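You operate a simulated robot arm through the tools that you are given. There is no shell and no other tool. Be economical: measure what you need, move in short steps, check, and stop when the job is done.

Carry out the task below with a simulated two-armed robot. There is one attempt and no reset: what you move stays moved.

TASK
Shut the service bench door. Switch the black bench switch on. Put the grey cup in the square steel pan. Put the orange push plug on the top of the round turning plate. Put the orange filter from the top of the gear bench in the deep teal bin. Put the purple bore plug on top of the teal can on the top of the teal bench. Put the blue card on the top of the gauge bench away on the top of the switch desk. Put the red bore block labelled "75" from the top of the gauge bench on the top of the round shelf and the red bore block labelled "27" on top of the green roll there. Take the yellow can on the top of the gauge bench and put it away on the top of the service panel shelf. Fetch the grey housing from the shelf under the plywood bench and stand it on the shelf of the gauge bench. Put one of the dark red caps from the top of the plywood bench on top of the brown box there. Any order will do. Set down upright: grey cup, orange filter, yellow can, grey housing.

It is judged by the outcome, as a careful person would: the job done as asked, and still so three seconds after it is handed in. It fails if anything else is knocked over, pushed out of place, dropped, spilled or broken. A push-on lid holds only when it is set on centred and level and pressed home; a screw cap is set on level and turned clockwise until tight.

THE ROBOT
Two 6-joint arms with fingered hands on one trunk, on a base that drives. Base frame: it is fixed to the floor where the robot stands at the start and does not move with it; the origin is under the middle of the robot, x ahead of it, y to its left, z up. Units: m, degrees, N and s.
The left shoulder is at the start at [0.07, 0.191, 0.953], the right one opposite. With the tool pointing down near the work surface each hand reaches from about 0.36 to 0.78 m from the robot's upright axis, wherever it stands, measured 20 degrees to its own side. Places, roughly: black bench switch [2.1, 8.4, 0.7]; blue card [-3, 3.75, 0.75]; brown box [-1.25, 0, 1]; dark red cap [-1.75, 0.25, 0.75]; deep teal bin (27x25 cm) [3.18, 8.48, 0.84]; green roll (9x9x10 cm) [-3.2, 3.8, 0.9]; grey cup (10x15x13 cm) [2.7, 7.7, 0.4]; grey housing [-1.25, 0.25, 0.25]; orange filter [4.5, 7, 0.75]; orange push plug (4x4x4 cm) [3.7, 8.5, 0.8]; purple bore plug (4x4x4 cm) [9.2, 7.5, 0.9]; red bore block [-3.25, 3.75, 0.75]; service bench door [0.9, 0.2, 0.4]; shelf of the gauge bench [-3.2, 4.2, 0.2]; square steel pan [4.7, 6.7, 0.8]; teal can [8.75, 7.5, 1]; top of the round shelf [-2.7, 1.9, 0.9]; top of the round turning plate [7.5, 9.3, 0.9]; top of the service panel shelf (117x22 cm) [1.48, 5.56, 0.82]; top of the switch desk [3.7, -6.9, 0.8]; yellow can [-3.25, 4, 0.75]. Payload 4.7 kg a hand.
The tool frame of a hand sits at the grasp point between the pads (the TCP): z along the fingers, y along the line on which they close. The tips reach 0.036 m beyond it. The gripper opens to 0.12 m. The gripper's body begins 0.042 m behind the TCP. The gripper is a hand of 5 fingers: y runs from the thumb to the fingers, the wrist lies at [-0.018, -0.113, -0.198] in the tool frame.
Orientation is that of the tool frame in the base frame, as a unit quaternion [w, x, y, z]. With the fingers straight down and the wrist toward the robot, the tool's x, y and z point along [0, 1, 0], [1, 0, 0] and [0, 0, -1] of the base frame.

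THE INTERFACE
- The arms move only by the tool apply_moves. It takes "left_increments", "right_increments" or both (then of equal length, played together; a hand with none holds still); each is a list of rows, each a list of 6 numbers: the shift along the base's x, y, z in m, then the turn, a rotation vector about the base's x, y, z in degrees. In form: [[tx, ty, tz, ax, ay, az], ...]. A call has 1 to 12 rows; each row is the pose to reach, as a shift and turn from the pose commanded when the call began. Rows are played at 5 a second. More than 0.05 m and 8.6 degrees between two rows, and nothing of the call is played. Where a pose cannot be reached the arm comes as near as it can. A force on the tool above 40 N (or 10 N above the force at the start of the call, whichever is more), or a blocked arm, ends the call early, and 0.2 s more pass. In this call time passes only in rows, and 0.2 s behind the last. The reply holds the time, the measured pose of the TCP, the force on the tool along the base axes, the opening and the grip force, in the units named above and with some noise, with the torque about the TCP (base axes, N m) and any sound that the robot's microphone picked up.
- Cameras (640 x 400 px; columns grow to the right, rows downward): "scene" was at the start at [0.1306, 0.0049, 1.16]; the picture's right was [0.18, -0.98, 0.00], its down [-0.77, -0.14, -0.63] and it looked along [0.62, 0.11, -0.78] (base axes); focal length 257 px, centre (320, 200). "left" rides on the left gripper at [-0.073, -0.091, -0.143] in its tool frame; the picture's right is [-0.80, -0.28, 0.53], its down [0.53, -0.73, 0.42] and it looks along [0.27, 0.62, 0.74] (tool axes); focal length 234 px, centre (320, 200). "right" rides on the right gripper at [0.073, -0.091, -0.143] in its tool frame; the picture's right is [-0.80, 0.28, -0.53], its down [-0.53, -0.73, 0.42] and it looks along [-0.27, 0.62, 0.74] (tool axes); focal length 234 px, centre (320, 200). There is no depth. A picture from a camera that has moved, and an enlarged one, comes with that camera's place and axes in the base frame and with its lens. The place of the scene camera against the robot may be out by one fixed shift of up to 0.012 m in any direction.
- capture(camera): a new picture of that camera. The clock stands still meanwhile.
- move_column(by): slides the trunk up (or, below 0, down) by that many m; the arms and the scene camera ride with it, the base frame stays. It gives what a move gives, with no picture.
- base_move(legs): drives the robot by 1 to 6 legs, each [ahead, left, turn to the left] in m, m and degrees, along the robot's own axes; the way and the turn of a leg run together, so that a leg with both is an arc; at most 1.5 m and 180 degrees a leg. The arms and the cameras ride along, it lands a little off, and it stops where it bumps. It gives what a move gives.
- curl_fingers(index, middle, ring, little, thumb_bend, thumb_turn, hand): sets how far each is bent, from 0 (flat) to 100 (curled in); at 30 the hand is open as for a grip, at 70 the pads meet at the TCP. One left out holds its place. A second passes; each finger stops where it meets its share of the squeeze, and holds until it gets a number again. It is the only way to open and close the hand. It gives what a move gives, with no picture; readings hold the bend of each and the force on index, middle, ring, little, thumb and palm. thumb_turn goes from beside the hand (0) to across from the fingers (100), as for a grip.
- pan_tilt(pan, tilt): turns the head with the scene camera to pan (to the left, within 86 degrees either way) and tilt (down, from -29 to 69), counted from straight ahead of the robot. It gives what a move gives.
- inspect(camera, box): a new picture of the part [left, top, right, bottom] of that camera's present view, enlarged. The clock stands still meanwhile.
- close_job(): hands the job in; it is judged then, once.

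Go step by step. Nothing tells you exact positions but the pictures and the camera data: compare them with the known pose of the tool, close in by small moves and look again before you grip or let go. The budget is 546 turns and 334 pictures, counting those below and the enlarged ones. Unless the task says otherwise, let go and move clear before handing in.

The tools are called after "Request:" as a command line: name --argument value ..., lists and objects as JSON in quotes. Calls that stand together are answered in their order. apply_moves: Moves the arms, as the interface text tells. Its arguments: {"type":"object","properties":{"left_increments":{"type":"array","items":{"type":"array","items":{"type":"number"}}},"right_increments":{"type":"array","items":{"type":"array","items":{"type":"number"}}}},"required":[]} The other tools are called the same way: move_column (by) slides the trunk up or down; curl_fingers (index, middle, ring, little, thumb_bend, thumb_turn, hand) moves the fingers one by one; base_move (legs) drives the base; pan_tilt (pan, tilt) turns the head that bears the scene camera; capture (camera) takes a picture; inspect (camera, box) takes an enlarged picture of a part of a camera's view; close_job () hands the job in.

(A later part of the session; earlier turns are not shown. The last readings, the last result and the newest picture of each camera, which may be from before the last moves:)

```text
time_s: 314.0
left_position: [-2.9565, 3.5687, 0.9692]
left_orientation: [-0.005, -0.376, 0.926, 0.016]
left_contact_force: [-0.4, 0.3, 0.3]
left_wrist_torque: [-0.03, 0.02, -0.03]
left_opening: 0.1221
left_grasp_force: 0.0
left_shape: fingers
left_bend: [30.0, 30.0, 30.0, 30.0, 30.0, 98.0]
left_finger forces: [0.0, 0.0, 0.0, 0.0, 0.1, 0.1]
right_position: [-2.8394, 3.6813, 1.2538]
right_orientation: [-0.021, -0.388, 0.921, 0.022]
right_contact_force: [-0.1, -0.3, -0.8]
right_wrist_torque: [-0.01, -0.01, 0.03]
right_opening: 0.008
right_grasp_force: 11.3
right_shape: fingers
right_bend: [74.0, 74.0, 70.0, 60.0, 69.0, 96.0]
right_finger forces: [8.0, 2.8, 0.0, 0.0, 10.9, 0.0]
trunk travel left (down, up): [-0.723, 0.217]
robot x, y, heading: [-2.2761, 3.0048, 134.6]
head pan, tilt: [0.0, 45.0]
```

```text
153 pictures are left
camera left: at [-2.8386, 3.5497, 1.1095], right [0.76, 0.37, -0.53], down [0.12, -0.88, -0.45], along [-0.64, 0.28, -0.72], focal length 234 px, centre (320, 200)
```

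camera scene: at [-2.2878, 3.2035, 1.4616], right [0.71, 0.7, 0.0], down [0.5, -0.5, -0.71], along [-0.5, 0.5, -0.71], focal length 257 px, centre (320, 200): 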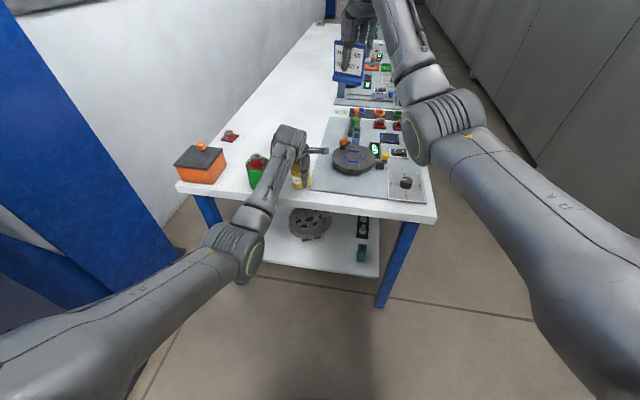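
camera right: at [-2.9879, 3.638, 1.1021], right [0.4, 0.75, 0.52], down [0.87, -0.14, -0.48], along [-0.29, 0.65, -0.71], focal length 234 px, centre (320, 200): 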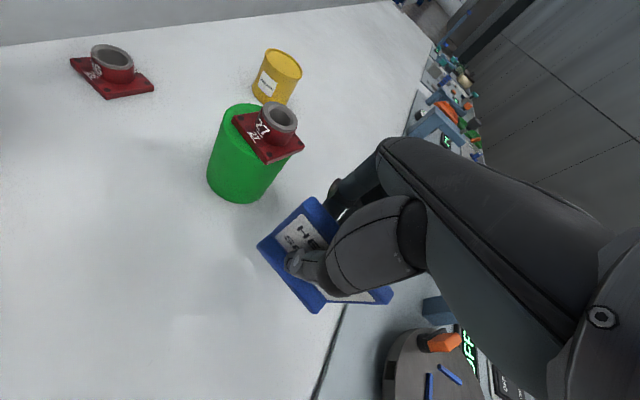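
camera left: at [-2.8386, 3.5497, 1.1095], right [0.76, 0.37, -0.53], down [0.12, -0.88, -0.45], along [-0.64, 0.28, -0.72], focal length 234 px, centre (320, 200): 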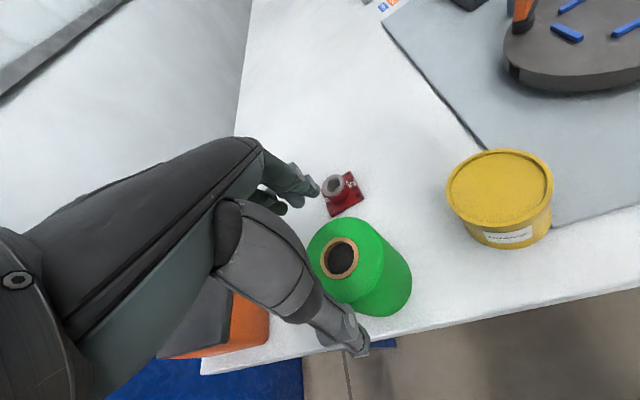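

Request:
apply_moves --left_increments '[[0, 0.001, -0.04, 0, 0, 0], [0, 0.001, -0.078, 0, 0, 0]]'

Request:
curl_fingers --hand "left" --index 58 --middle 58 --ring 58 --little 58 --thumb_bend 60

Request:
apply_moves --left_increments '[[0, 0, 0.045, 0, 0, 0], [0, 0, 0.09, 0, 0, 0]]'

Request:
capture --camera "left"

```text
time_s: 314.6
left_position: [-2.9593, 3.5705, 0.8912]
left_orientation: [-0.005, -0.375, 0.927, 0.017]
left_contact_force: [-0.4, -0.4, 4.0]
left_wrist_torque: [-0.07, -0.11, -0.01]
left_opening: 0.1237
left_grasp_force: 2.2
left_shape: fingers
left_bend: [30.0, 30.0, 30.0, 30.0, 30.0, 98.0]
left_finger forces: [1.2, 0.1, 0.0, 0.0, 3.5, 0.0]
right_position: [-2.8379, 3.6808, 1.2547]
right_orientation: [-0.021, -0.388, 0.921, 0.021]
right_contact_force: [0.7, -1.0, -1.4]
right_wrist_torque: [0.03, -0.02, 0.0]
right_opening: 0.0082
right_grasp_force: 11.0
right_shape: fingers
right_bend: [74.0, 74.0, 70.0, 60.0, 69.0, 96.0]
right_finger forces: [8.1, 2.7, 0.1, 0.0, 10.9, 0.0]
trunk travel left (down, up): [-0.723, 0.217]
robot x, y, heading: [-2.2768, 3.0049, 134.7]
head pan, tilt: [0.0, 45.0]
```

```text
time_s: 315.6
left_position: [-2.9586, 3.5702, 0.8917]
left_orientation: [-0.005, -0.376, 0.926, 0.017]
left_contact_force: [-1.9, 0.0, 9.4]
left_wrist_torque: [0.4, 0.49, 0.06]
left_opening: 0.0907
left_grasp_force: 37.9
left_shape: fingers
left_bend: [34.0, 50.0, 56.0, 57.0, 52.0, 97.0]
left_finger forces: [27.6, 8.4, 1.3, 0.0, 39.0, 0.0]
right_position: [-2.8378, 3.6808, 1.2547]
right_orientation: [-0.021, -0.388, 0.921, 0.021]
right_contact_force: [-0.2, 0.5, -1.2]
right_wrist_torque: [0.0, 0.02, 0.02]
right_opening: 0.0081
right_grasp_force: 10.8
right_shape: fingers
right_bend: [74.0, 74.0, 70.0, 60.0, 69.0, 96.0]
right_finger forces: [8.0, 2.7, 0.0, 0.1, 10.8, 0.0]
trunk travel left (down, up): [-0.723, 0.217]
robot x, y, heading: [-2.2744, 3.0046, 134.9]
head pan, tilt: [0.0, 45.0]
```

```text
time_s: 316.2
left_position: [-2.9575, 3.5684, 0.9798]
left_orientation: [-0.004, -0.376, 0.926, 0.015]
left_contact_force: [0.2, 0.0, -4.8]
left_wrist_torque: [0.04, 0.02, 0.0]
left_opening: 0.0908
left_grasp_force: 34.3
left_shape: fingers
left_bend: [34.0, 50.0, 56.0, 57.0, 52.0, 96.0]
left_finger forces: [24.2, 6.7, 0.6, 0.0, 37.0, 0.1]
right_position: [-2.8372, 3.6812, 1.2554]
right_orientation: [-0.02, -0.388, 0.921, 0.021]
right_contact_force: [0.6, -0.5, -1.5]
right_wrist_torque: [0.0, 0.03, 0.01]
right_opening: 0.0076
right_grasp_force: 11.2
right_shape: fingers
right_bend: [74.0, 74.0, 70.0, 60.0, 69.0, 96.0]
right_finger forces: [8.0, 2.6, 0.1, 0.0, 10.9, 0.0]
trunk travel left (down, up): [-0.723, 0.217]
robot x, y, heading: [-2.2783, 3.0044, 134.8]
head pan, tilt: [0.0, 45.0]
```

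```text
152 pictures are left
camera left: at [-2.8391, 3.5504, 1.1211], right [0.76, 0.37, -0.53], down [0.12, -0.89, -0.45], along [-0.64, 0.28, -0.72], focal length 234 px, centre (320, 200)
```

left: 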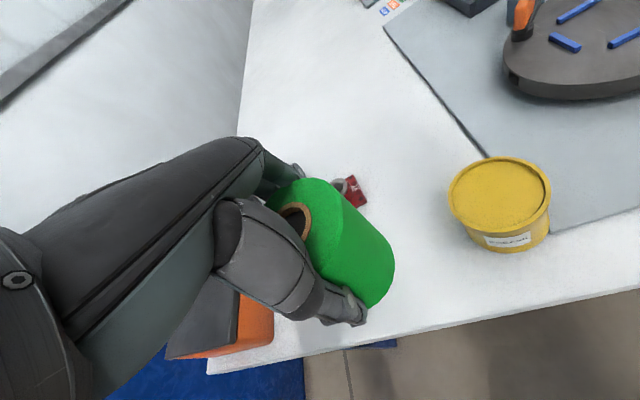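

Roll lifted. I'll raise a bit more and carry it 28.5 cm forward to its original spot.

Request:
apply_moves --left_increments '[[0, 0, 0.04, 0, 0, 0]]'

Request:
base_move --legs '[[0.285, 0, 0]]'

Request:
capture --camera "scene"

```text
time_s: 316.6
left_position: [-2.9567, 3.57, 1.0191]
left_orientation: [-0.006, -0.376, 0.926, 0.015]
left_contact_force: [-0.5, -0.1, -3.0]
left_wrist_torque: [-0.03, 0.0, -0.01]
left_opening: 0.0909
left_grasp_force: 34.3
left_shape: fingers
left_bend: [34.0, 50.0, 56.0, 57.0, 52.0, 96.0]
left_finger forces: [24.0, 6.8, 0.6, 0.1, 36.8, 0.0]
right_position: [-2.8393, 3.6828, 1.2534]
right_orientation: [-0.021, -0.388, 0.921, 0.022]
right_contact_force: [0.5, -0.4, -0.8]
right_wrist_torque: [0.03, 0.06, 0.0]
right_opening: 0.0079
right_grasp_force: 10.8
right_shape: fingers
right_bend: [74.0, 74.0, 70.0, 60.0, 69.0, 96.0]
right_finger forces: [8.0, 2.7, 0.0, 0.0, 10.8, 0.0]
trunk travel left (down, up): [-0.723, 0.217]
robot x, y, heading: [-2.2779, 3.0051, 134.9]
head pan, tilt: [0.0, 45.0]
```

```text
time_s: 318.6
left_position: [-3.1576, 3.776, 1.0204]
left_orientation: [-0.004, -0.375, 0.927, 0.016]
left_contact_force: [-0.3, 0.1, -2.6]
left_wrist_torque: [-0.02, 0.02, -0.03]
left_opening: 0.0909
left_grasp_force: 34.1
left_shape: fingers
left_bend: [34.0, 50.0, 56.0, 57.0, 52.0, 96.0]
left_finger forces: [24.0, 6.8, 0.6, 0.0, 36.6, 0.0]
right_position: [-3.0394, 3.8872, 1.2543]
right_orientation: [-0.022, -0.388, 0.921, 0.022]
right_contact_force: [0.4, 0.8, -0.6]
right_wrist_torque: [0.02, 0.0, 0.01]
right_opening: 0.0082
right_grasp_force: 11.1
right_shape: fingers
right_bend: [74.0, 74.0, 70.0, 60.0, 69.0, 96.0]
right_finger forces: [7.9, 2.7, 0.1, 0.0, 10.9, 0.0]
trunk travel left (down, up): [-0.723, 0.217]
robot x, y, heading: [-2.4806, 3.2135, 134.5]
head pan, tilt: [0.0, 45.0]
```

```text
151 pictures are left
camera scene: at [-2.5655, 3.2943, 1.4616], right [0.71, 0.7, 0.0], down [0.5, -0.5, -0.71], along [-0.5, 0.5, -0.71], focal length 257 px, centre (320, 200)
```

scene: 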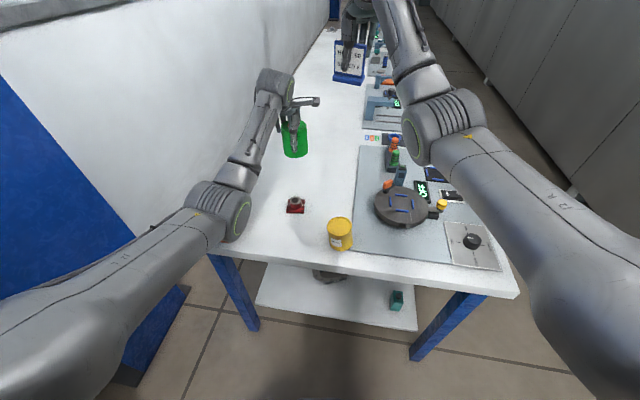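

Request:
apply_moves --left_increments '[[0, 0, -0.045, 0, 0, 0], [0, 0, -0.09, 0, 0, 0], [0, 0, -0.118, 0, 0, 0], [0, 0, -0.126, 0, 0, 0]]'

Request:
capture --camera "left"

```text
time_s: 319.6
left_position: [-3.1572, 3.7763, 0.8954]
left_orientation: [-0.005, -0.375, 0.927, 0.016]
left_contact_force: [0.2, 0.6, -2.8]
left_wrist_torque: [0.02, -0.01, -0.01]
left_opening: 0.0908
left_grasp_force: 33.4
left_shape: fingers
left_bend: [34.0, 50.0, 56.0, 57.0, 52.0, 96.0]
left_finger forces: [23.7, 6.7, 0.6, 0.0, 36.0, 0.1]
right_position: [-3.0397, 3.8872, 1.2538]
right_orientation: [-0.021, -0.388, 0.921, 0.021]
right_contact_force: [0.3, 0.4, -2.0]
right_wrist_torque: [0.04, -0.02, -0.01]
right_opening: 0.0077
right_grasp_force: 10.6
right_shape: fingers
right_bend: [74.0, 74.0, 70.0, 60.0, 69.0, 96.0]
right_finger forces: [7.9, 2.8, 0.0, 0.1, 10.8, 0.1]
trunk travel left (down, up): [-0.723, 0.217]
robot x, y, heading: [-2.4801, 3.2077, 134.5]
head pan, tilt: [0.0, 45.0]
```

```text
150 pictures are left
camera left: at [-3.0393, 3.7576, 1.0352], right [0.76, 0.37, -0.53], down [0.12, -0.89, -0.45], along [-0.64, 0.28, -0.72], focal length 234 px, centre (320, 200)
```

left: 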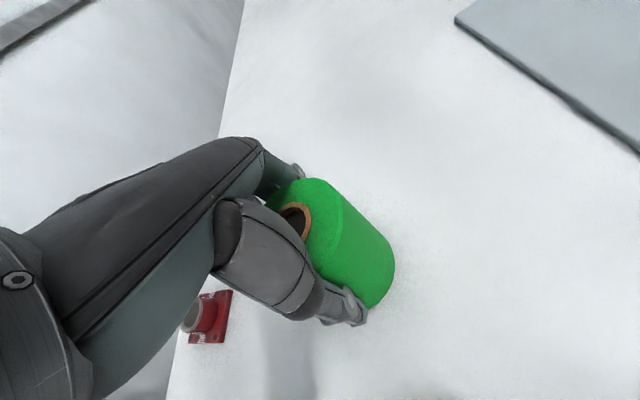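

Request:
apply_moves --left_increments '[[0, 0, -0.005, 0, 0, 0]]'

Request:
curl_fingers --hand "left" --index 32 --middle 40 --ring 40 --little 40 --thumb_bend 40

Request:
curl_fingers --hand "left" --index 28 --middle 28 --ring 28 --little 28 --thumb_bend 28

Request:
apply_moves --left_increments '[[0, 0, 0.045, 0, 0, 0], [0, 0, 0.09, 0, 0, 0], [0, 0, 0.135, 0, 0, 0], [0, 0, 0.165, 0, 0, 0]]'

Request:
capture --camera "left"

```text
time_s: 320.0
left_position: [-3.1577, 3.7771, 0.8911]
left_orientation: [-0.005, -0.374, 0.927, 0.019]
left_contact_force: [0.2, 0.8, 6.0]
left_wrist_torque: [0.18, 0.29, -0.05]
left_opening: 0.0908
left_grasp_force: 35.5
left_shape: fingers
left_bend: [34.0, 50.0, 56.0, 57.0, 52.0, 96.0]
left_finger forces: [25.4, 8.0, 1.2, 0.0, 37.4, 0.2]
right_position: [-3.0391, 3.8877, 1.2547]
right_orientation: [-0.021, -0.388, 0.921, 0.023]
right_contact_force: [0.5, 0.0, -1.8]
right_wrist_torque: [0.01, 0.04, 0.05]
right_opening: 0.0079
right_grasp_force: 10.8
right_shape: fingers
right_bend: [74.0, 74.0, 70.0, 60.0, 69.0, 96.0]
right_finger forces: [8.1, 2.6, 0.1, 0.0, 10.9, 0.0]
trunk travel left (down, up): [-0.723, 0.217]
robot x, y, heading: [-2.4793, 3.2073, 134.5]
head pan, tilt: [0.0, 45.0]
```

```text
time_s: 321.0
left_position: [-3.1572, 3.7764, 0.8909]
left_orientation: [-0.005, -0.374, 0.927, 0.017]
left_contact_force: [0.8, 3.0, 12.6]
left_wrist_torque: [-0.11, -0.13, 0.06]
left_opening: 0.1121
left_grasp_force: 9.3
left_shape: fingers
left_bend: [29.0, 40.0, 40.0, 40.0, 40.0, 97.0]
left_finger forces: [9.8, 0.0, 0.0, 0.0, 9.4, 0.0]
right_position: [-3.0381, 3.8873, 1.2532]
right_orientation: [-0.022, -0.387, 0.921, 0.022]
right_contact_force: [-0.5, -1.0, -1.5]
right_wrist_torque: [-0.01, 0.0, 0.03]
right_opening: 0.008
right_grasp_force: 10.8
right_shape: fingers
right_bend: [74.0, 74.0, 70.0, 60.0, 69.0, 96.0]
right_finger forces: [8.1, 2.7, 0.0, 0.1, 10.9, 0.0]
trunk travel left (down, up): [-0.723, 0.217]
robot x, y, heading: [-2.4806, 3.2098, 134.4]
head pan, tilt: [0.0, 45.0]
```

```text
time_s: 322.0
left_position: [-3.1578, 3.7761, 0.8895]
left_orientation: [-0.004, -0.374, 0.927, 0.016]
left_contact_force: [0.5, 0.2, 3.5]
left_wrist_torque: [-0.03, 0.03, 0.01]
left_opening: 0.1297
left_grasp_force: 2.5
left_shape: fingers
left_bend: [27.0, 28.0, 28.0, 28.0, 28.0, 97.0]
left_finger forces: [3.3, 0.0, 0.0, 0.1, 2.0, 0.1]
right_position: [-3.0404, 3.8869, 1.254]
right_orientation: [-0.022, -0.387, 0.921, 0.02]
right_contact_force: [1.4, -0.5, -0.8]
right_wrist_torque: [0.02, 0.03, -0.01]
right_opening: 0.0076
right_grasp_force: 10.7
right_shape: fingers
right_bend: [74.0, 74.0, 70.0, 60.0, 69.0, 96.0]
right_finger forces: [8.0, 2.7, 0.0, 0.0, 10.9, 0.1]
trunk travel left (down, up): [-0.723, 0.217]
robot x, y, heading: [-2.4764, 3.213, 134.3]
head pan, tilt: [0.0, 45.0]
```

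```text
time_s: 323.0
left_position: [-3.1584, 3.7775, 1.0557]
left_orientation: [-0.005, -0.374, 0.927, 0.016]
left_contact_force: [0.6, -0.1, 0.1]
left_wrist_torque: [0.05, 0.03, -0.01]
left_opening: 0.128
left_grasp_force: 0.1
left_shape: fingers
left_bend: [28.0, 28.0, 28.0, 28.0, 28.0, 97.0]
left_finger forces: [0.0, 0.0, 0.0, 0.1, 0.0, 0.0]
right_position: [-3.0392, 3.887, 1.2546]
right_orientation: [-0.022, -0.388, 0.921, 0.022]
right_contact_force: [-0.2, -1.1, -1.6]
right_wrist_torque: [-0.03, 0.05, -0.02]
right_opening: 0.0077
right_grasp_force: 10.9
right_shape: fingers
right_bend: [74.0, 74.0, 70.0, 60.0, 69.0, 96.0]
right_finger forces: [8.0, 2.8, 0.0, 0.0, 10.9, 0.0]
trunk travel left (down, up): [-0.723, 0.217]
robot x, y, heading: [-2.4798, 3.2066, 134.6]
head pan, tilt: [0.0, 45.0]
```

```text
149 pictures are left
camera left: at [-3.0403, 3.7583, 1.1957], right [0.76, 0.37, -0.53], down [0.12, -0.89, -0.45], along [-0.64, 0.28, -0.72], focal length 234 px, centre (320, 200)
```

left: 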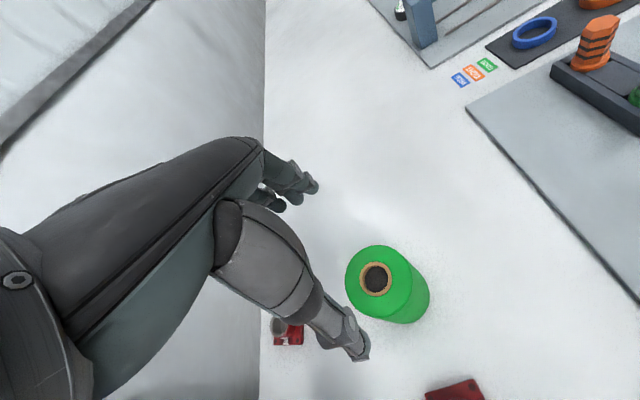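

Roll is back at (-3.155, 3.778). Now I'll retrieve block 27: back 14 cm, then down.

Request:
base_move --legs '[[-0.141, -0.012, 0]]'

Request:
capture --camera "left"

```text
time_s: 324.3
left_position: [-3.0498, 3.6848, 1.0526]
left_orientation: [-0.004, -0.375, 0.927, 0.015]
left_contact_force: [0.1, 0.3, -0.5]
left_wrist_torque: [0.0, -0.02, -0.01]
left_opening: 0.128
left_grasp_force: 0.1
left_shape: fingers
left_bend: [28.0, 28.0, 28.0, 28.0, 28.0, 97.0]
left_finger forces: [0.0, 0.0, 0.0, 0.0, 0.0, 0.1]
right_position: [-2.9319, 3.7948, 1.2516]
right_orientation: [-0.02, -0.386, 0.922, 0.021]
right_contact_force: [-0.4, 0.9, -1.0]
right_wrist_torque: [0.0, 0.03, 0.01]
right_opening: 0.0078
right_grasp_force: 10.5
right_shape: fingers
right_bend: [74.0, 74.0, 70.0, 60.0, 69.0, 96.0]
right_finger forces: [8.0, 2.7, 0.0, 0.0, 10.9, 0.1]
trunk travel left (down, up): [-0.723, 0.217]
robot x, y, heading: [-2.3655, 3.1135, 134.3]
head pan, tilt: [0.0, 45.0]
```

```text
148 pictures are left
camera left: at [-2.9324, 3.6663, 1.1933], right [0.76, 0.37, -0.53], down [0.12, -0.89, -0.45], along [-0.64, 0.28, -0.72], focal length 234 px, centre (320, 200)
```

left: 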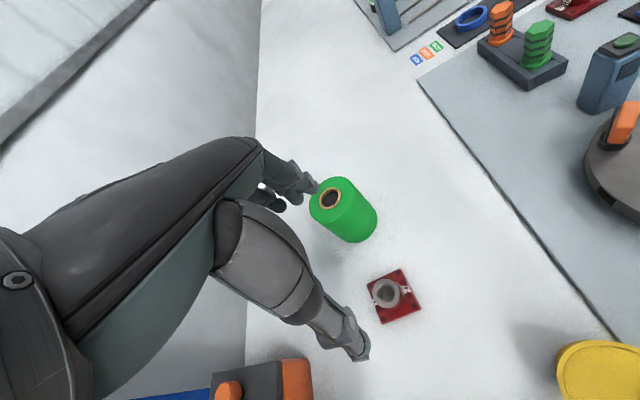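

Request:
curl_fingers --hand "left" --index 42 --middle 42 --ring 42 --little 42 --thumb_bend 36

Request:
apply_moves --left_increments '[[-0.003, -0.006, -0.045, 0, 0, 0], [-0.003, -0.006, -0.09, 0, 0, 0], [-0.003, -0.006, -0.135, 0, 0, 0], [-0.003, -0.006, -0.17, 0, 0, 0]]'

Request:
curl_fingers --hand "left" --index 75 --middle 75 --ring 60 --little 60 --thumb_bend 75

Request:
apply_moves --left_increments '[[0, 0, 0.045, 0, 0, 0], [0, 0, 0.09, 0, 0, 0], [0, 0, 0.135, 0, 0, 0], [0, 0, 0.17, 0, 0, 0]]'

Request:
capture --camera "left"

```text
time_s: 325.3
left_position: [-3.0491, 3.6852, 1.0533]
left_orientation: [-0.003, -0.374, 0.927, 0.015]
left_contact_force: [-0.4, 0.4, -0.8]
left_wrist_torque: [0.0, 0.01, -0.03]
left_opening: 0.0966
left_grasp_force: 0.0
left_shape: fingers
left_bend: [42.0, 42.0, 42.0, 42.0, 36.0, 97.0]
left_finger forces: [0.1, 0.0, 0.0, 0.1, 0.0, 0.0]
right_position: [-2.9304, 3.795, 1.2528]
right_orientation: [-0.022, -0.388, 0.921, 0.021]
right_contact_force: [-0.9, -0.1, -1.9]
right_wrist_torque: [0.0, 0.01, 0.0]
right_opening: 0.008
right_grasp_force: 10.7
right_shape: fingers
right_bend: [74.0, 74.0, 70.0, 60.0, 69.0, 96.0]
right_finger forces: [8.0, 2.7, 0.1, 0.0, 11.0, 0.0]
trunk travel left (down, up): [-0.723, 0.217]
robot x, y, heading: [-2.3699, 3.115, 134.6]
head pan, tilt: [0.0, 45.0]
```

```text
time_s: 326.3
left_position: [-3.051, 3.6785, 0.8828]
left_orientation: [-0.004, -0.375, 0.927, 0.015]
left_contact_force: [0.1, -0.6, 0.7]
left_wrist_torque: [-0.02, 0.01, 0.0]
left_opening: 0.0965
left_grasp_force: 0.1
left_shape: fingers
left_bend: [42.0, 42.0, 42.0, 42.0, 36.0, 97.0]
left_finger forces: [0.0, 0.0, 0.0, 0.1, 0.1, 0.0]
right_position: [-2.9305, 3.7954, 1.2546]
right_orientation: [-0.021, -0.387, 0.922, 0.021]
right_contact_force: [0.8, 0.2, -2.1]
right_wrist_torque: [-0.03, -0.01, -0.03]
right_opening: 0.0077
right_grasp_force: 10.6
right_shape: fingers
right_bend: [74.0, 74.0, 70.0, 60.0, 69.0, 96.0]
right_finger forces: [8.0, 2.6, 0.0, 0.0, 10.9, 0.0]
trunk travel left (down, up): [-0.723, 0.217]
robot x, y, heading: [-2.367, 3.1136, 134.5]
head pan, tilt: [0.0, 45.0]
```

```text
time_s: 327.3
left_position: [-3.0509, 3.6778, 0.8842]
left_orientation: [-0.005, -0.374, 0.927, 0.017]
left_contact_force: [-0.1, -0.8, 1.7]
left_wrist_torque: [-0.15, -0.13, -0.07]
left_opening: 0.0269
left_grasp_force: 19.2
left_shape: fingers
left_bend: [73.0, 72.0, 60.0, 60.0, 59.0, 96.0]
left_finger forces: [10.1, 11.0, 0.1, 0.0, 16.5, 0.1]
right_position: [-2.9304, 3.7938, 1.2542]
right_orientation: [-0.021, -0.387, 0.922, 0.021]
right_contact_force: [0.0, -0.1, -1.2]
right_wrist_torque: [0.0, 0.01, 0.0]
right_opening: 0.0078
right_grasp_force: 10.8
right_shape: fingers
right_bend: [74.0, 74.0, 70.0, 60.0, 69.0, 96.0]
right_finger forces: [7.9, 2.6, 0.1, 0.0, 10.9, 0.0]
trunk travel left (down, up): [-0.723, 0.217]
robot x, y, heading: [-2.3707, 3.1156, 134.7]
head pan, tilt: [0.0, 45.0]
```

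```text
time_s: 328.3
left_position: [-3.0515, 3.6765, 1.0543]
left_orientation: [-0.005, -0.375, 0.927, 0.015]
left_contact_force: [0.6, -0.5, -3.6]
left_wrist_torque: [0.03, -0.01, -0.01]
left_opening: 0.0266
left_grasp_force: 19.6
left_shape: fingers
left_bend: [73.0, 73.0, 60.0, 60.0, 59.0, 95.0]
left_finger forces: [11.2, 10.3, 0.0, 0.1, 17.4, 0.1]
right_position: [-2.9297, 3.7955, 1.2526]
right_orientation: [-0.021, -0.387, 0.921, 0.022]
right_contact_force: [-0.7, 0.2, -1.0]
right_wrist_torque: [-0.01, 0.0, 0.01]
right_opening: 0.0079
right_grasp_force: 11.0
right_shape: fingers
right_bend: [74.0, 74.0, 70.0, 60.0, 69.0, 96.0]
right_finger forces: [8.0, 2.8, 0.1, 0.1, 11.0, 0.0]
trunk travel left (down, up): [-0.723, 0.217]
robot x, y, heading: [-2.3711, 3.1143, 134.5]
head pan, tilt: [0.0, 45.0]
```

```text
147 pictures are left
camera left: at [-2.9335, 3.658, 1.1953], right [0.76, 0.37, -0.53], down [0.12, -0.89, -0.45], along [-0.64, 0.28, -0.72], focal length 234 px, centre (320, 200)
```

left: 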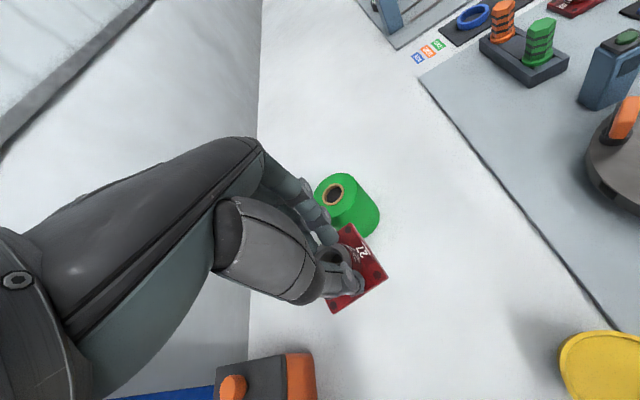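

I'll carry it forward 15.6 cm over the roll.

Request:
base_move --legs '[[0.156, 0.002, 0]]'

Request:
apply_moves --left_increments '[[0, 0, -0.03, 0, 0, 0], [0, 0, -0.055, 0, 0, 0]]'

Request:
capture --camera "left"

Request:
inspect --camera "scene" --box '[220, 60, 380, 200]'

```text
time_s: 329.7
left_position: [-3.1627, 3.7831, 1.0554]
left_orientation: [-0.005, -0.377, 0.926, 0.017]
left_contact_force: [-0.4, -0.2, -3.3]
left_wrist_torque: [0.01, 0.05, 0.04]
left_opening: 0.0265
left_grasp_force: 19.3
left_shape: fingers
left_bend: [73.0, 73.0, 60.0, 60.0, 59.0, 95.0]
left_finger forces: [11.3, 10.3, 0.0, 0.0, 17.4, 0.0]
right_position: [-3.0424, 3.9013, 1.2548]
right_orientation: [-0.021, -0.388, 0.921, 0.022]
right_contact_force: [0.3, 0.0, -1.1]
right_wrist_torque: [0.01, -0.02, 0.02]
right_opening: 0.0078
right_grasp_force: 11.5
right_shape: fingers
right_bend: [74.0, 74.0, 70.0, 60.0, 69.0, 96.0]
right_finger forces: [8.0, 2.7, 0.0, 0.0, 11.0, 0.0]
trunk travel left (down, up): [-0.723, 0.217]
robot x, y, heading: [-2.4804, 3.2238, 134.7]
head pan, tilt: [0.0, 45.0]
```

```text
time_s: 330.3
left_position: [-3.1642, 3.7842, 0.9988]
left_orientation: [-0.005, -0.376, 0.926, 0.014]
left_contact_force: [0.2, -1.1, -2.9]
left_wrist_torque: [0.02, 0.02, 0.02]
left_opening: 0.0266
left_grasp_force: 19.6
left_shape: fingers
left_bend: [73.0, 73.0, 60.0, 60.0, 59.0, 95.0]
left_finger forces: [11.3, 10.3, 0.1, 0.1, 17.4, 0.1]
right_position: [-3.0452, 3.9013, 1.2536]
right_orientation: [-0.021, -0.388, 0.921, 0.022]
right_contact_force: [-0.4, -0.6, -1.4]
right_wrist_torque: [-0.01, -0.01, 0.05]
right_opening: 0.0078
right_grasp_force: 10.7
right_shape: fingers
right_bend: [74.0, 74.0, 70.0, 60.0, 69.0, 96.0]
right_finger forces: [8.3, 2.8, 0.0, 0.0, 11.0, 0.0]
trunk travel left (down, up): [-0.723, 0.217]
robot x, y, heading: [-2.4785, 3.2231, 134.6]
head pan, tilt: [0.0, 45.0]
```

```text
146 pictures are left
camera left: at [-3.0468, 3.7647, 1.1404], right [0.76, 0.37, -0.53], down [0.12, -0.89, -0.45], along [-0.64, 0.28, -0.72], focal length 234 px, centre (320, 200)
```

left: 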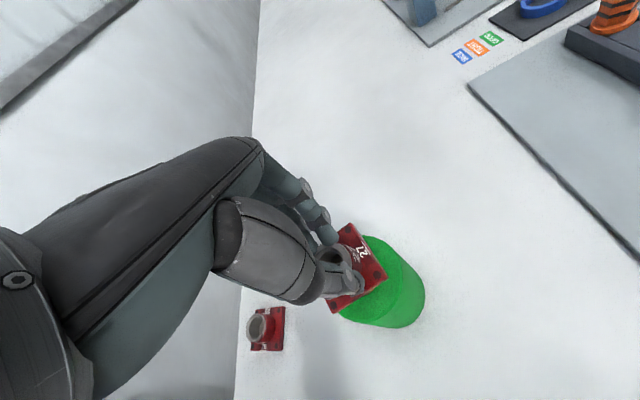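

```text
2.86 times, centred on (300, 130) of scene
camera zoom: at [-2.5683, 3.3102, 1.4615], right [0.71, 0.7, 0.0], down [0.5, -0.5, -0.71], along [-0.5, 0.5, -0.71], focal length 733 px, centre (377, 400)
```

zoom: 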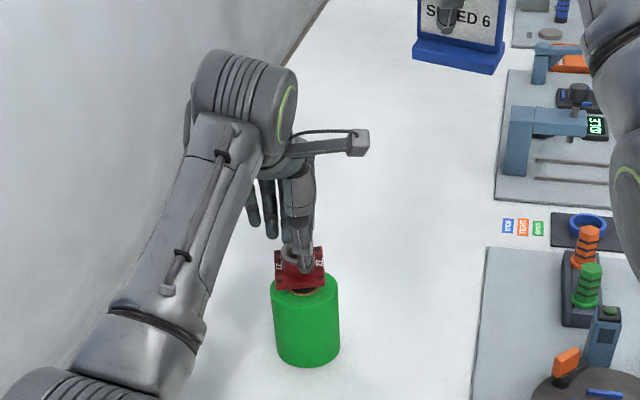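

Request:
apply_moves --left_increments '[[0.005, -0.001, -0.008, 0, 0, 0], [0.005, -0.001, -0.014, 0, 0, 0], [0.005, -0.001, -0.018, 0, 0, 0], [0.005, -0.001, -0.021, 0, 0, 0]]'

```text
time_s: 331.3
left_position: [-3.1603, 3.7824, 0.9809]
left_orientation: [-0.006, -0.376, 0.926, 0.018]
left_contact_force: [-1.7, 3.4, 9.4]
left_wrist_torque: [-0.15, -0.27, 0.0]
left_opening: 0.026
left_grasp_force: 20.3
left_shape: fingers
left_bend: [73.0, 73.0, 60.0, 60.0, 61.0, 95.0]
left_finger forces: [12.1, 12.2, 0.1, 0.0, 16.9, 0.0]
right_position: [-3.0425, 3.9007, 1.2555]
right_orientation: [-0.022, -0.389, 0.921, 0.021]
right_contact_force: [-0.9, -0.2, -1.5]
right_wrist_torque: [-0.01, -0.03, 0.01]
right_opening: 0.0077
right_grasp_force: 10.8
right_shape: fingers
right_bend: [74.0, 74.0, 70.0, 60.0, 69.0, 96.0]
right_finger forces: [8.1, 2.7, 0.0, 0.0, 11.0, 0.1]
trunk travel left (down, up): [-0.723, 0.217]
robot x, y, heading: [-2.4763, 3.2235, 134.5]
head pan, tilt: [0.0, 45.0]
```

Contact. Releasing and rising.

Request:
curl_fingers --hand "left" --index 62 --middle 60 --ring 50 --little 50 --thumb_bend 50

Request:
curl_fingers --hand "left" --index 40 --middle 40 --ring 40 --little 40 --thumb_bend 38

Request:
apply_moves --left_increments '[[0, 0, 0.045, 0, 0, 0], [0, 0, 0.09, 0, 0, 0], [0, 0, 0.13, 0, 0, 0]]'

Request:
capture --camera "left"

```text
time_s: 332.3
left_position: [-3.1608, 3.7825, 0.9789]
left_orientation: [-0.005, -0.377, 0.926, 0.015]
left_contact_force: [0.8, -0.4, 0.5]
left_wrist_torque: [0.0, 0.01, 0.0]
left_opening: 0.0446
left_grasp_force: 0.0
left_shape: fingers
left_bend: [62.0, 60.0, 50.0, 50.0, 50.0, 97.0]
left_finger forces: [0.0, 0.0, 0.0, 0.0, 0.0, 0.1]
right_position: [-3.0426, 3.9009, 1.2532]
right_orientation: [-0.021, -0.388, 0.921, 0.022]
right_contact_force: [0.6, 0.7, -1.9]
right_wrist_torque: [-0.02, -0.02, 0.0]
right_opening: 0.0078
right_grasp_force: 10.7
right_shape: fingers
right_bend: [74.0, 74.0, 70.0, 60.0, 69.0, 96.0]
right_finger forces: [8.0, 2.7, 0.0, 0.0, 11.0, 0.0]
trunk travel left (down, up): [-0.723, 0.217]
robot x, y, heading: [-2.4797, 3.2245, 134.6]
head pan, tilt: [0.0, 45.0]
```

```text
time_s: 333.3
left_position: [-3.16, 3.7829, 0.9779]
left_orientation: [-0.004, -0.377, 0.926, 0.015]
left_contact_force: [0.4, -0.1, -0.9]
left_wrist_torque: [0.0, 0.0, 0.0]
left_opening: 0.0955
left_grasp_force: 0.0
left_shape: fingers
left_bend: [40.0, 40.0, 40.0, 40.0, 38.0, 97.0]
left_finger forces: [0.0, 0.0, 0.0, 0.0, 0.1, 0.1]
right_position: [-3.0441, 3.9007, 1.2544]
right_orientation: [-0.021, -0.389, 0.921, 0.021]
right_contact_force: [-0.5, -0.7, -1.0]
right_wrist_torque: [0.02, 0.0, -0.03]
right_opening: 0.008
right_grasp_force: 11.2
right_shape: fingers
right_bend: [74.0, 74.0, 70.0, 60.0, 69.0, 96.0]
right_finger forces: [8.2, 2.7, 0.0, 0.1, 11.0, 0.1]
trunk travel left (down, up): [-0.723, 0.217]
robot x, y, heading: [-2.4793, 3.2239, 134.7]
head pan, tilt: [0.0, 45.0]
```

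```text
time_s: 334.1
left_position: [-3.1584, 3.7837, 1.1084]
left_orientation: [-0.005, -0.376, 0.926, 0.016]
left_contact_force: [1.0, 0.3, -1.1]
left_wrist_torque: [0.03, -0.02, 0.03]
left_opening: 0.0955
left_grasp_force: 0.0
left_shape: fingers
left_bend: [40.0, 40.0, 40.0, 40.0, 38.0, 97.0]
left_finger forces: [0.0, 0.0, 0.0, 0.0, 0.0, 0.0]
right_position: [-3.0431, 3.901, 1.2538]
right_orientation: [-0.022, -0.388, 0.921, 0.022]
right_contact_force: [0.1, -0.9, -1.1]
right_wrist_torque: [0.01, -0.01, -0.01]
right_opening: 0.0078
right_grasp_force: 10.9
right_shape: fingers
right_bend: [74.0, 74.0, 70.0, 60.0, 69.0, 96.0]
right_finger forces: [8.2, 2.7, 0.1, 0.0, 11.0, 0.0]
trunk travel left (down, up): [-0.723, 0.217]
robot x, y, heading: [-2.4812, 3.2236, 134.5]
head pan, tilt: [0.0, 45.0]
```

```text
144 pictures are left
camera left: at [-3.0407, 3.7648, 1.2491], right [0.76, 0.37, -0.53], down [0.12, -0.89, -0.45], along [-0.64, 0.28, -0.72], focal length 234 px, centre (320, 200)
```

left: 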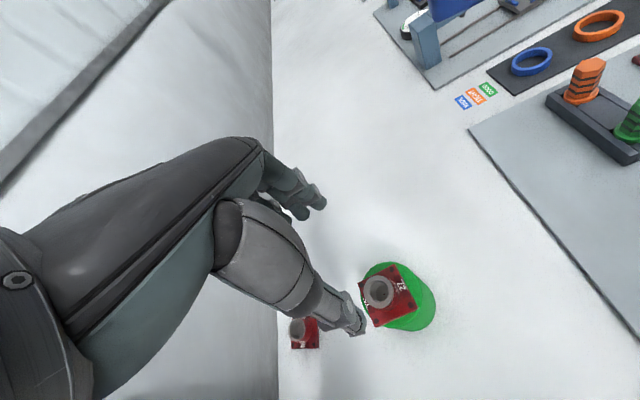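

Block 27 and the roll are restored. Now I'll pick up the can again: back 0.294, right 0.152.

Request:
base_move --legs '[[-0.294, 0, 0], [0, -0.152, 0]]'

Request:
curl_fingers --hand "left" --index 30 --middle 30 --ring 30 --little 30 --thumb_bend 30

Request:
capture --camera "left"

```text
time_s: 337.1
left_position: [-2.8452, 3.6812, 1.1063]
left_orientation: [-0.005, -0.378, 0.926, 0.015]
left_contact_force: [0.2, -0.7, 0.5]
left_wrist_torque: [0.0, -0.03, -0.02]
left_opening: 0.0958
left_grasp_force: 0.1
left_shape: fingers
left_bend: [40.0, 40.0, 40.0, 40.0, 38.0, 98.0]
left_finger forces: [0.0, 0.1, 0.0, 0.0, 0.0, 0.0]
right_position: [-2.729, 3.7988, 1.255]
right_orientation: [-0.02, -0.39, 0.92, 0.022]
right_contact_force: [-0.1, 0.1, -0.5]
right_wrist_torque: [-0.01, 0.01, 0.0]
right_opening: 0.0075
right_grasp_force: 11.0
right_shape: fingers
right_bend: [74.0, 74.0, 70.0, 60.0, 69.0, 96.0]
right_finger forces: [8.1, 2.6, 0.0, 0.0, 11.0, 0.1]
trunk travel left (down, up): [-0.723, 0.217]
robot x, y, heading: [-2.1656, 3.1198, 134.9]
head pan, tilt: [0.0, 45.0]
```

```text
time_s: 338.1
left_position: [-2.8449, 3.6801, 1.1065]
left_orientation: [-0.005, -0.377, 0.926, 0.017]
left_contact_force: [-0.8, 0.4, -0.8]
left_wrist_torque: [0.03, -0.03, 0.03]
left_opening: 0.1219
left_grasp_force: 0.0
left_shape: fingers
left_bend: [30.0, 30.0, 30.0, 30.0, 30.0, 98.0]
left_finger forces: [0.1, 0.0, 0.0, 0.0, 0.1, 0.0]
right_position: [-2.7274, 3.7997, 1.2548]
right_orientation: [-0.021, -0.391, 0.92, 0.022]
right_contact_force: [-0.1, -0.1, -2.1]
right_wrist_torque: [0.0, -0.01, -0.01]
right_opening: 0.0077
right_grasp_force: 10.7
right_shape: fingers
right_bend: [74.0, 74.0, 70.0, 60.0, 69.0, 96.0]
right_finger forces: [8.1, 2.7, 0.0, 0.0, 11.1, 0.0]
trunk travel left (down, up): [-0.723, 0.217]
robot x, y, heading: [-2.1633, 3.122, 134.8]
head pan, tilt: [0.0, 45.0]
```

```text
143 pictures are left
camera left: at [-2.7258, 3.6629, 1.2484], right [0.76, 0.38, -0.53], down [0.12, -0.88, -0.45], along [-0.64, 0.28, -0.72], focal length 234 px, centre (320, 200)
```

left: 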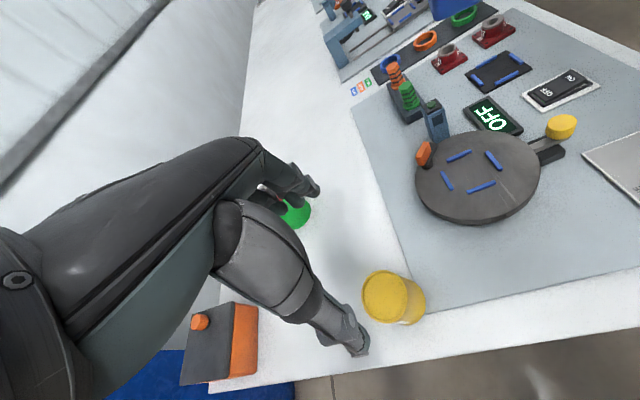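

Request:
apply_moves --left_increments '[[0, -0.004, -0.045, 0, 0, 0], [0, -0.004, -0.09, 0, 0, 0], [0, -0.004, -0.135, 0, 0, 0], [0, -0.004, -0.18, 0, 0, 0], [0, -0.004, -0.226, 0, 0, 0]]'

Request:
curl_fingers --hand "left" --index 62 --middle 62 --ring 62 --little 62 --thumb_bend 62

Request:
apply_moves --left_increments '[[0, 0, 0.045, 0, 0, 0], [0, 0, 0.09, 0, 0, 0], [0, 0, 0.135, 0, 0, 0], [0, 0, 0.18, 0, 0, 0], [0, 0, 0.226, 0, 0, 0]]'

Request:
capture --camera "left"

Request:
capture --camera "scene"

```text
time_s: 339.3
left_position: [-2.8438, 3.6773, 0.881]
left_orientation: [-0.004, -0.377, 0.926, 0.016]
left_contact_force: [0.1, 0.3, 0.7]
left_wrist_torque: [0.03, 0.01, 0.0]
left_opening: 0.1219
left_grasp_force: 0.0
left_shape: fingers
left_bend: [30.0, 30.0, 30.0, 30.0, 30.0, 98.0]
left_finger forces: [0.0, 0.0, 0.0, 0.0, 0.0, 0.1]
right_position: [-2.7281, 3.7988, 1.2537]
right_orientation: [-0.021, -0.391, 0.92, 0.021]
right_contact_force: [0.0, 0.4, -1.0]
right_wrist_torque: [-0.02, -0.01, -0.01]
right_opening: 0.0077
right_grasp_force: 10.9
right_shape: fingers
right_bend: [74.0, 74.0, 70.0, 60.0, 69.0, 96.0]
right_finger forces: [8.0, 2.7, 0.1, 0.0, 10.9, 0.0]
trunk travel left (down, up): [-0.723, 0.217]
robot x, y, heading: [-2.1657, 3.1215, 134.8]
head pan, tilt: [0.0, 45.0]
```

```text
time_s: 340.3
left_position: [-2.843, 3.6777, 0.8816]
left_orientation: [-0.005, -0.376, 0.926, 0.016]
left_contact_force: [-0.8, 0.6, 2.4]
left_wrist_torque: [0.04, 0.1, -0.08]
left_opening: 0.0628
left_grasp_force: 19.1
left_shape: fingers
left_bend: [54.0, 54.0, 58.0, 62.0, 50.0, 96.0]
left_finger forces: [6.2, 9.1, 3.8, 0.0, 17.3, 0.0]
right_position: [-2.728, 3.7989, 1.2542]
right_orientation: [-0.023, -0.389, 0.92, 0.022]
right_contact_force: [0.4, 1.1, -1.5]
right_wrist_torque: [0.02, 0.01, -0.01]
right_opening: 0.008
right_grasp_force: 11.0
right_shape: fingers
right_bend: [74.0, 74.0, 70.0, 60.0, 69.0, 96.0]
right_finger forces: [8.0, 2.7, 0.0, 0.0, 10.9, 0.1]
trunk travel left (down, up): [-0.723, 0.217]
robot x, y, heading: [-2.1647, 3.1216, 134.8]
head pan, tilt: [0.0, 45.0]
```

```text
time_s: 341.5
left_position: [-2.8428, 3.6761, 1.108]
left_orientation: [-0.004, -0.377, 0.926, 0.014]
left_contact_force: [0.3, -0.3, -3.1]
left_wrist_torque: [0.06, 0.0, 0.02]
left_opening: 0.0628
left_grasp_force: 18.2
left_shape: fingers
left_bend: [54.0, 55.0, 59.0, 62.0, 50.0, 95.0]
left_finger forces: [6.1, 8.4, 3.5, 0.0, 17.3, 0.0]
right_position: [-2.7273, 3.7989, 1.2535]
right_orientation: [-0.021, -0.39, 0.92, 0.021]
right_contact_force: [-0.2, 0.5, -0.6]
right_wrist_torque: [0.0, 0.01, 0.0]
right_opening: 0.0079
right_grasp_force: 11.4
right_shape: fingers
right_bend: [74.0, 74.0, 70.0, 60.0, 69.0, 96.0]
right_finger forces: [8.2, 2.7, 0.0, 0.1, 11.1, 0.0]
trunk travel left (down, up): [-0.723, 0.217]
robot x, y, heading: [-2.16, 3.1206, 135.0]
head pan, tilt: [0.0, 45.0]
```

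```text
142 pictures are left
camera left: at [-2.7249, 3.658, 1.2496], right [0.76, 0.37, -0.53], down [0.12, -0.89, -0.45], along [-0.64, 0.28, -0.72], focal length 234 px, centre (320, 200)
```

left: 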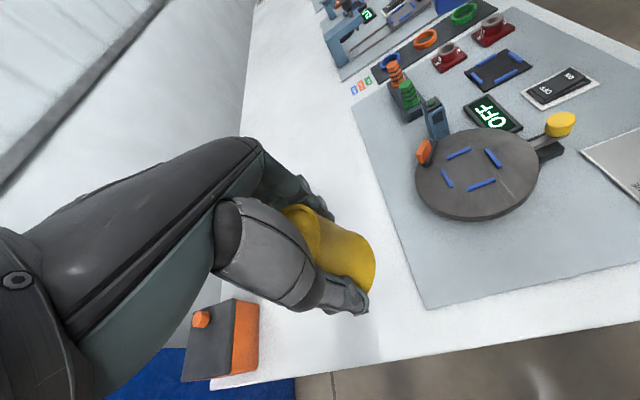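

```text
141 pictures are left
camera scene: at [-2.2501, 3.2085, 1.4615], right [0.71, 0.7, 0.0], down [0.5, -0.5, -0.71], along [-0.5, 0.5, -0.71], focal length 257 px, centre (320, 200)
```

scene: 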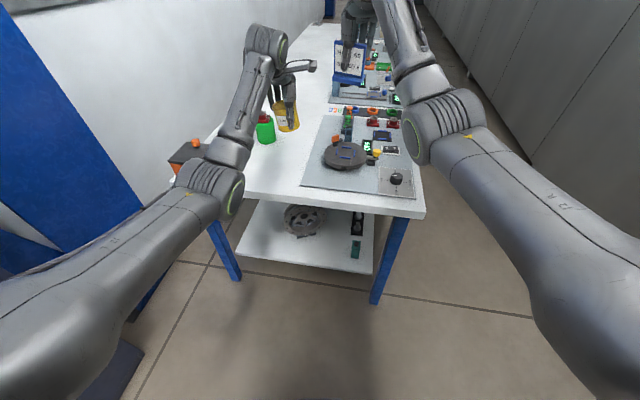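

Both items are held. Now I'll back off, turn around, and drive south along the aisle.

Request:
base_move --legs '[[-0.5, 0, 0], [0, -0.2, 0], [0, 0, 169], [1.5, 0, 0], [1.5, 0, 0]]'

Request:
pan_tilt --pan 0 --tilt 15

Request:
capture --camera "scene"

```text
time_s: 366.8
left_position: [0.2985, -0.408, 1.1065]
left_orientation: [0.015, 0.969, 0.246, 0.002]
left_contact_force: [0.1, -0.5, -3.3]
left_wrist_torque: [-0.07, 0.02, 0.03]
left_opening: 0.0618
left_grasp_force: 16.9
left_shape: fingers
left_bend: [55.0, 55.0, 59.0, 62.0, 50.0, 95.0]
left_finger forces: [5.9, 8.0, 3.1, 0.1, 15.8, 0.0]
right_position: [0.154, -0.4953, 1.2534]
right_orientation: [0.023, 0.966, 0.258, 0.017]
right_contact_force: [0.0, 0.1, -0.9]
right_wrist_torque: [0.0, 0.01, 0.0]
right_opening: 0.0069
right_grasp_force: 10.4
right_shape: fingers
right_bend: [74.0, 74.0, 70.0, 60.0, 69.0, 96.0]
right_finger forces: [7.9, 2.3, 0.0, 0.1, 10.5, 0.0]
trunk travel left (down, up): [-0.723, 0.217]
robot x, y, heading: [-0.2035, 0.3086, -61.1]
head pan, tilt: [0.0, 45.0]
```

```text
time_s: 367.7
left_position: [0.2989, -0.4094, 1.1079]
left_orientation: [0.016, 0.969, 0.245, 0.002]
left_contact_force: [0.3, -0.5, -2.7]
left_wrist_torque: [-0.03, 0.04, -0.01]
left_opening: 0.0619
left_grasp_force: 16.7
left_shape: fingers
left_bend: [55.0, 55.0, 59.0, 62.0, 50.0, 95.0]
left_finger forces: [5.9, 7.9, 3.3, 0.0, 15.8, 0.1]
right_position: [0.1541, -0.4961, 1.2541]
right_orientation: [0.024, 0.966, 0.258, 0.018]
right_contact_force: [0.3, 0.1, -1.1]
right_wrist_torque: [-0.01, -0.02, -0.03]
right_opening: 0.007
right_grasp_force: 10.4
right_shape: fingers
right_bend: [74.0, 74.0, 70.0, 60.0, 69.0, 96.0]
right_finger forces: [7.9, 2.3, 0.0, 0.1, 10.5, 0.0]
trunk travel left (down, up): [-0.723, 0.217]
robot x, y, heading: [-0.2049, 0.3086, -61.2]
head pan, tilt: [0.0, 15.0]
```

```text
140 pictures are left
camera scene: at [-0.1279, 0.1743, 1.5082], right [-0.88, -0.48, 0.0], down [-0.13, 0.23, -0.97], along [0.47, -0.85, -0.26], focal length 257 px, centre (320, 200)
```

scene: 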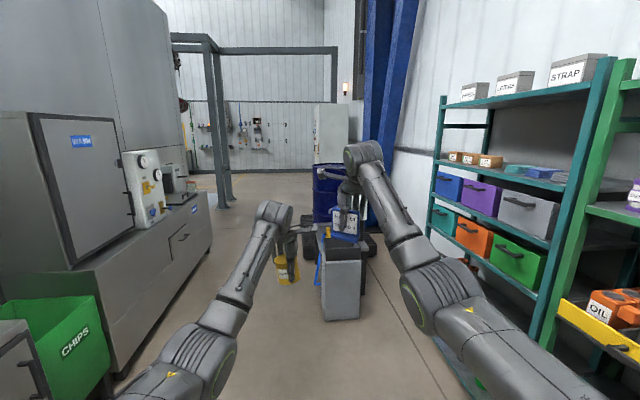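

I'm in the aisle; a waste bin and drum stand ahead right. I'll shift left 0.33 m and continue past them.

Request:
base_move --legs '[[0, 0, 5], [0, 0.33, 0], [1.5, 0, 0], [1.5, 0, 0]]'

Request:
capture --camera "scene"

```text
time_s: 384.2
left_position: [2.3574, -2.5714, 1.1074]
left_orientation: [0.016, 0.952, 0.306, 0.004]
left_contact_force: [0.3, -0.1, -3.3]
left_wrist_torque: [-0.03, 0.05, 0.0]
left_opening: 0.0615
left_grasp_force: 16.3
left_shape: fingers
left_bend: [55.0, 55.0, 59.0, 62.0, 50.0, 95.0]
left_finger forces: [5.9, 7.7, 3.2, 0.0, 15.8, 0.0]
right_position: [2.2245, -2.6756, 1.2542]
right_orientation: [0.023, 0.948, 0.318, 0.02]
right_contact_force: [0.6, -0.4, -0.7]
right_wrist_torque: [-0.01, 0.02, 0.01]
right_opening: 0.0071
right_grasp_force: 10.7
right_shape: fingers
right_bend: [74.0, 74.0, 70.0, 60.0, 69.0, 96.0]
right_finger forces: [8.0, 2.4, 0.0, 0.0, 10.7, 0.1]
trunk travel left (down, up): [-0.723, 0.217]
robot x, y, heading: [1.7683, -1.9199, -53.8]
head pan, tilt: [0.0, 15.0]
```

```text
139 pictures are left
camera scene: at [1.8595, -2.0471, 1.5083], right [-0.81, -0.59, 0.0], down [-0.15, 0.21, -0.97], along [0.57, -0.78, -0.26], focal length 257 px, centre (320, 200)
```

scene: 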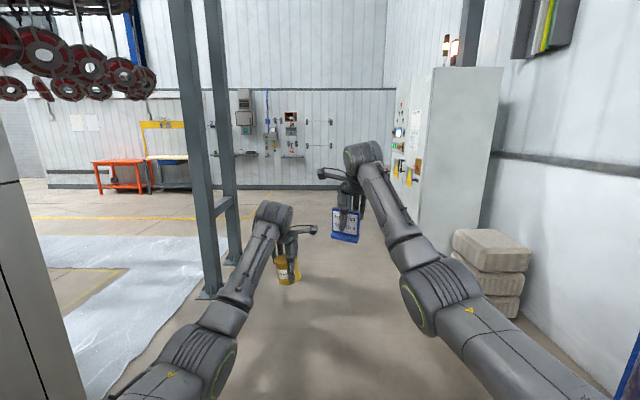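

Request:
base_move --legs '[[1.5, 0, 0], [1.2, 0, 0]]'

Request:
pan_tilt --pan -35 --tilt 15

Request:
capture --camera "scene"

```text
time_s: 397.4
left_position: [4.0098, -4.7151, 1.1084]
left_orientation: [0.016, 0.946, 0.324, 0.003]
left_contact_force: [0.9, 0.0, -3.0]
left_wrist_torque: [0.0, 0.02, 0.01]
left_opening: 0.0616
left_grasp_force: 16.0
left_shape: fingers
left_bend: [55.0, 55.0, 59.0, 62.0, 50.0, 95.0]
left_finger forces: [5.9, 7.8, 3.2, 0.1, 15.8, 0.0]
right_position: [3.8808, -4.8251, 1.2545]
right_orientation: [0.023, 0.941, 0.337, 0.019]
right_contact_force: [-0.8, 0.0, -1.0]
right_wrist_torque: [-0.02, 0.06, -0.01]
right_opening: 0.007
right_grasp_force: 10.2
right_shape: fingers
right_bend: [74.0, 74.0, 70.0, 60.0, 69.0, 96.0]
right_finger forces: [8.0, 2.5, 0.1, 0.0, 10.6, 0.0]
trunk travel left (down, up): [-0.723, 0.217]
robot x, y, heading: [3.3904, -4.0897, -51.9]
head pan, tilt: [0.0, 15.0]
```

```text
time_s: 398.4
left_position: [4.0098, -4.7149, 1.1072]
left_orientation: [0.016, 0.946, 0.325, 0.003]
left_contact_force: [-0.7, 0.0, -3.2]
left_wrist_torque: [0.0, 0.0, 0.0]
left_opening: 0.0616
left_grasp_force: 16.3
left_shape: fingers
left_bend: [55.0, 55.0, 59.0, 62.0, 50.0, 95.0]
left_finger forces: [5.9, 7.8, 3.2, 0.1, 15.8, 0.1]
right_position: [3.8815, -4.8245, 1.2538]
right_orientation: [0.022, 0.941, 0.337, 0.02]
right_contact_force: [-0.1, 0.9, -1.1]
right_wrist_torque: [0.01, 0.01, 0.02]
right_opening: 0.0069
right_grasp_force: 10.6
right_shape: fingers
right_bend: [74.0, 74.0, 70.0, 60.0, 69.0, 96.0]
right_finger forces: [8.0, 2.4, 0.1, 0.0, 10.6, 0.1]
trunk travel left (down, up): [-0.723, 0.217]
robot x, y, heading: [3.3942, -4.0889, -51.5]
head pan, tilt: [-35.0, 15.0]
```

```text
138 pictures are left
camera scene: at [3.4388, -4.2315, 1.5083], right [-1.0, -0.06, 0.0], down [-0.02, 0.26, -0.97], along [0.06, -0.96, -0.26], focal length 257 px, centre (320, 200)
```

scene: 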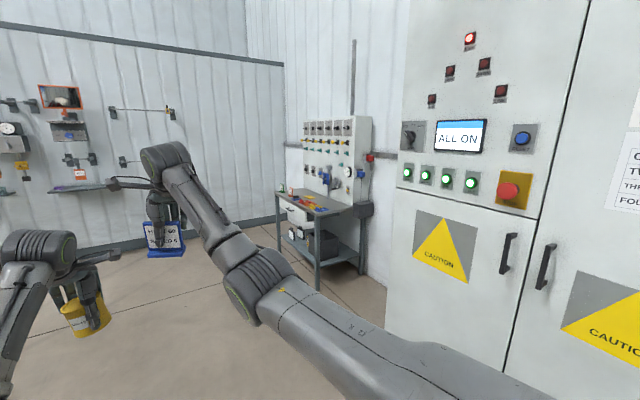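

Request:
inspect --camera "scene" --box '[250, 110, 400, 300]'

```text
2.11 times, centred on (325, 205) of scene
camera zoom: at [3.4388, -4.2315, 1.5083], right [-1.0, -0.06, 0.0], down [-0.02, 0.26, -0.97], along [0.06, -0.96, -0.26], focal length 540 px, centre (310, 190)
```

zoom: 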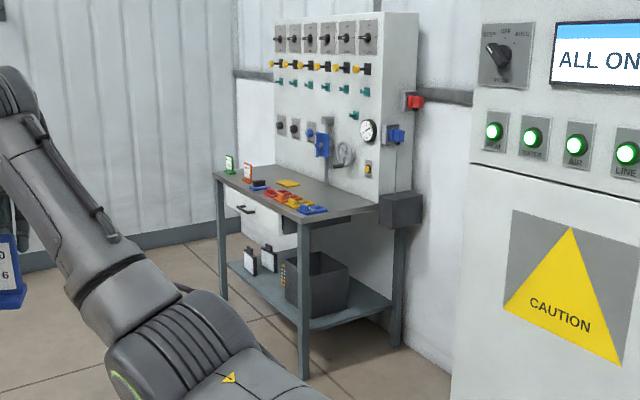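

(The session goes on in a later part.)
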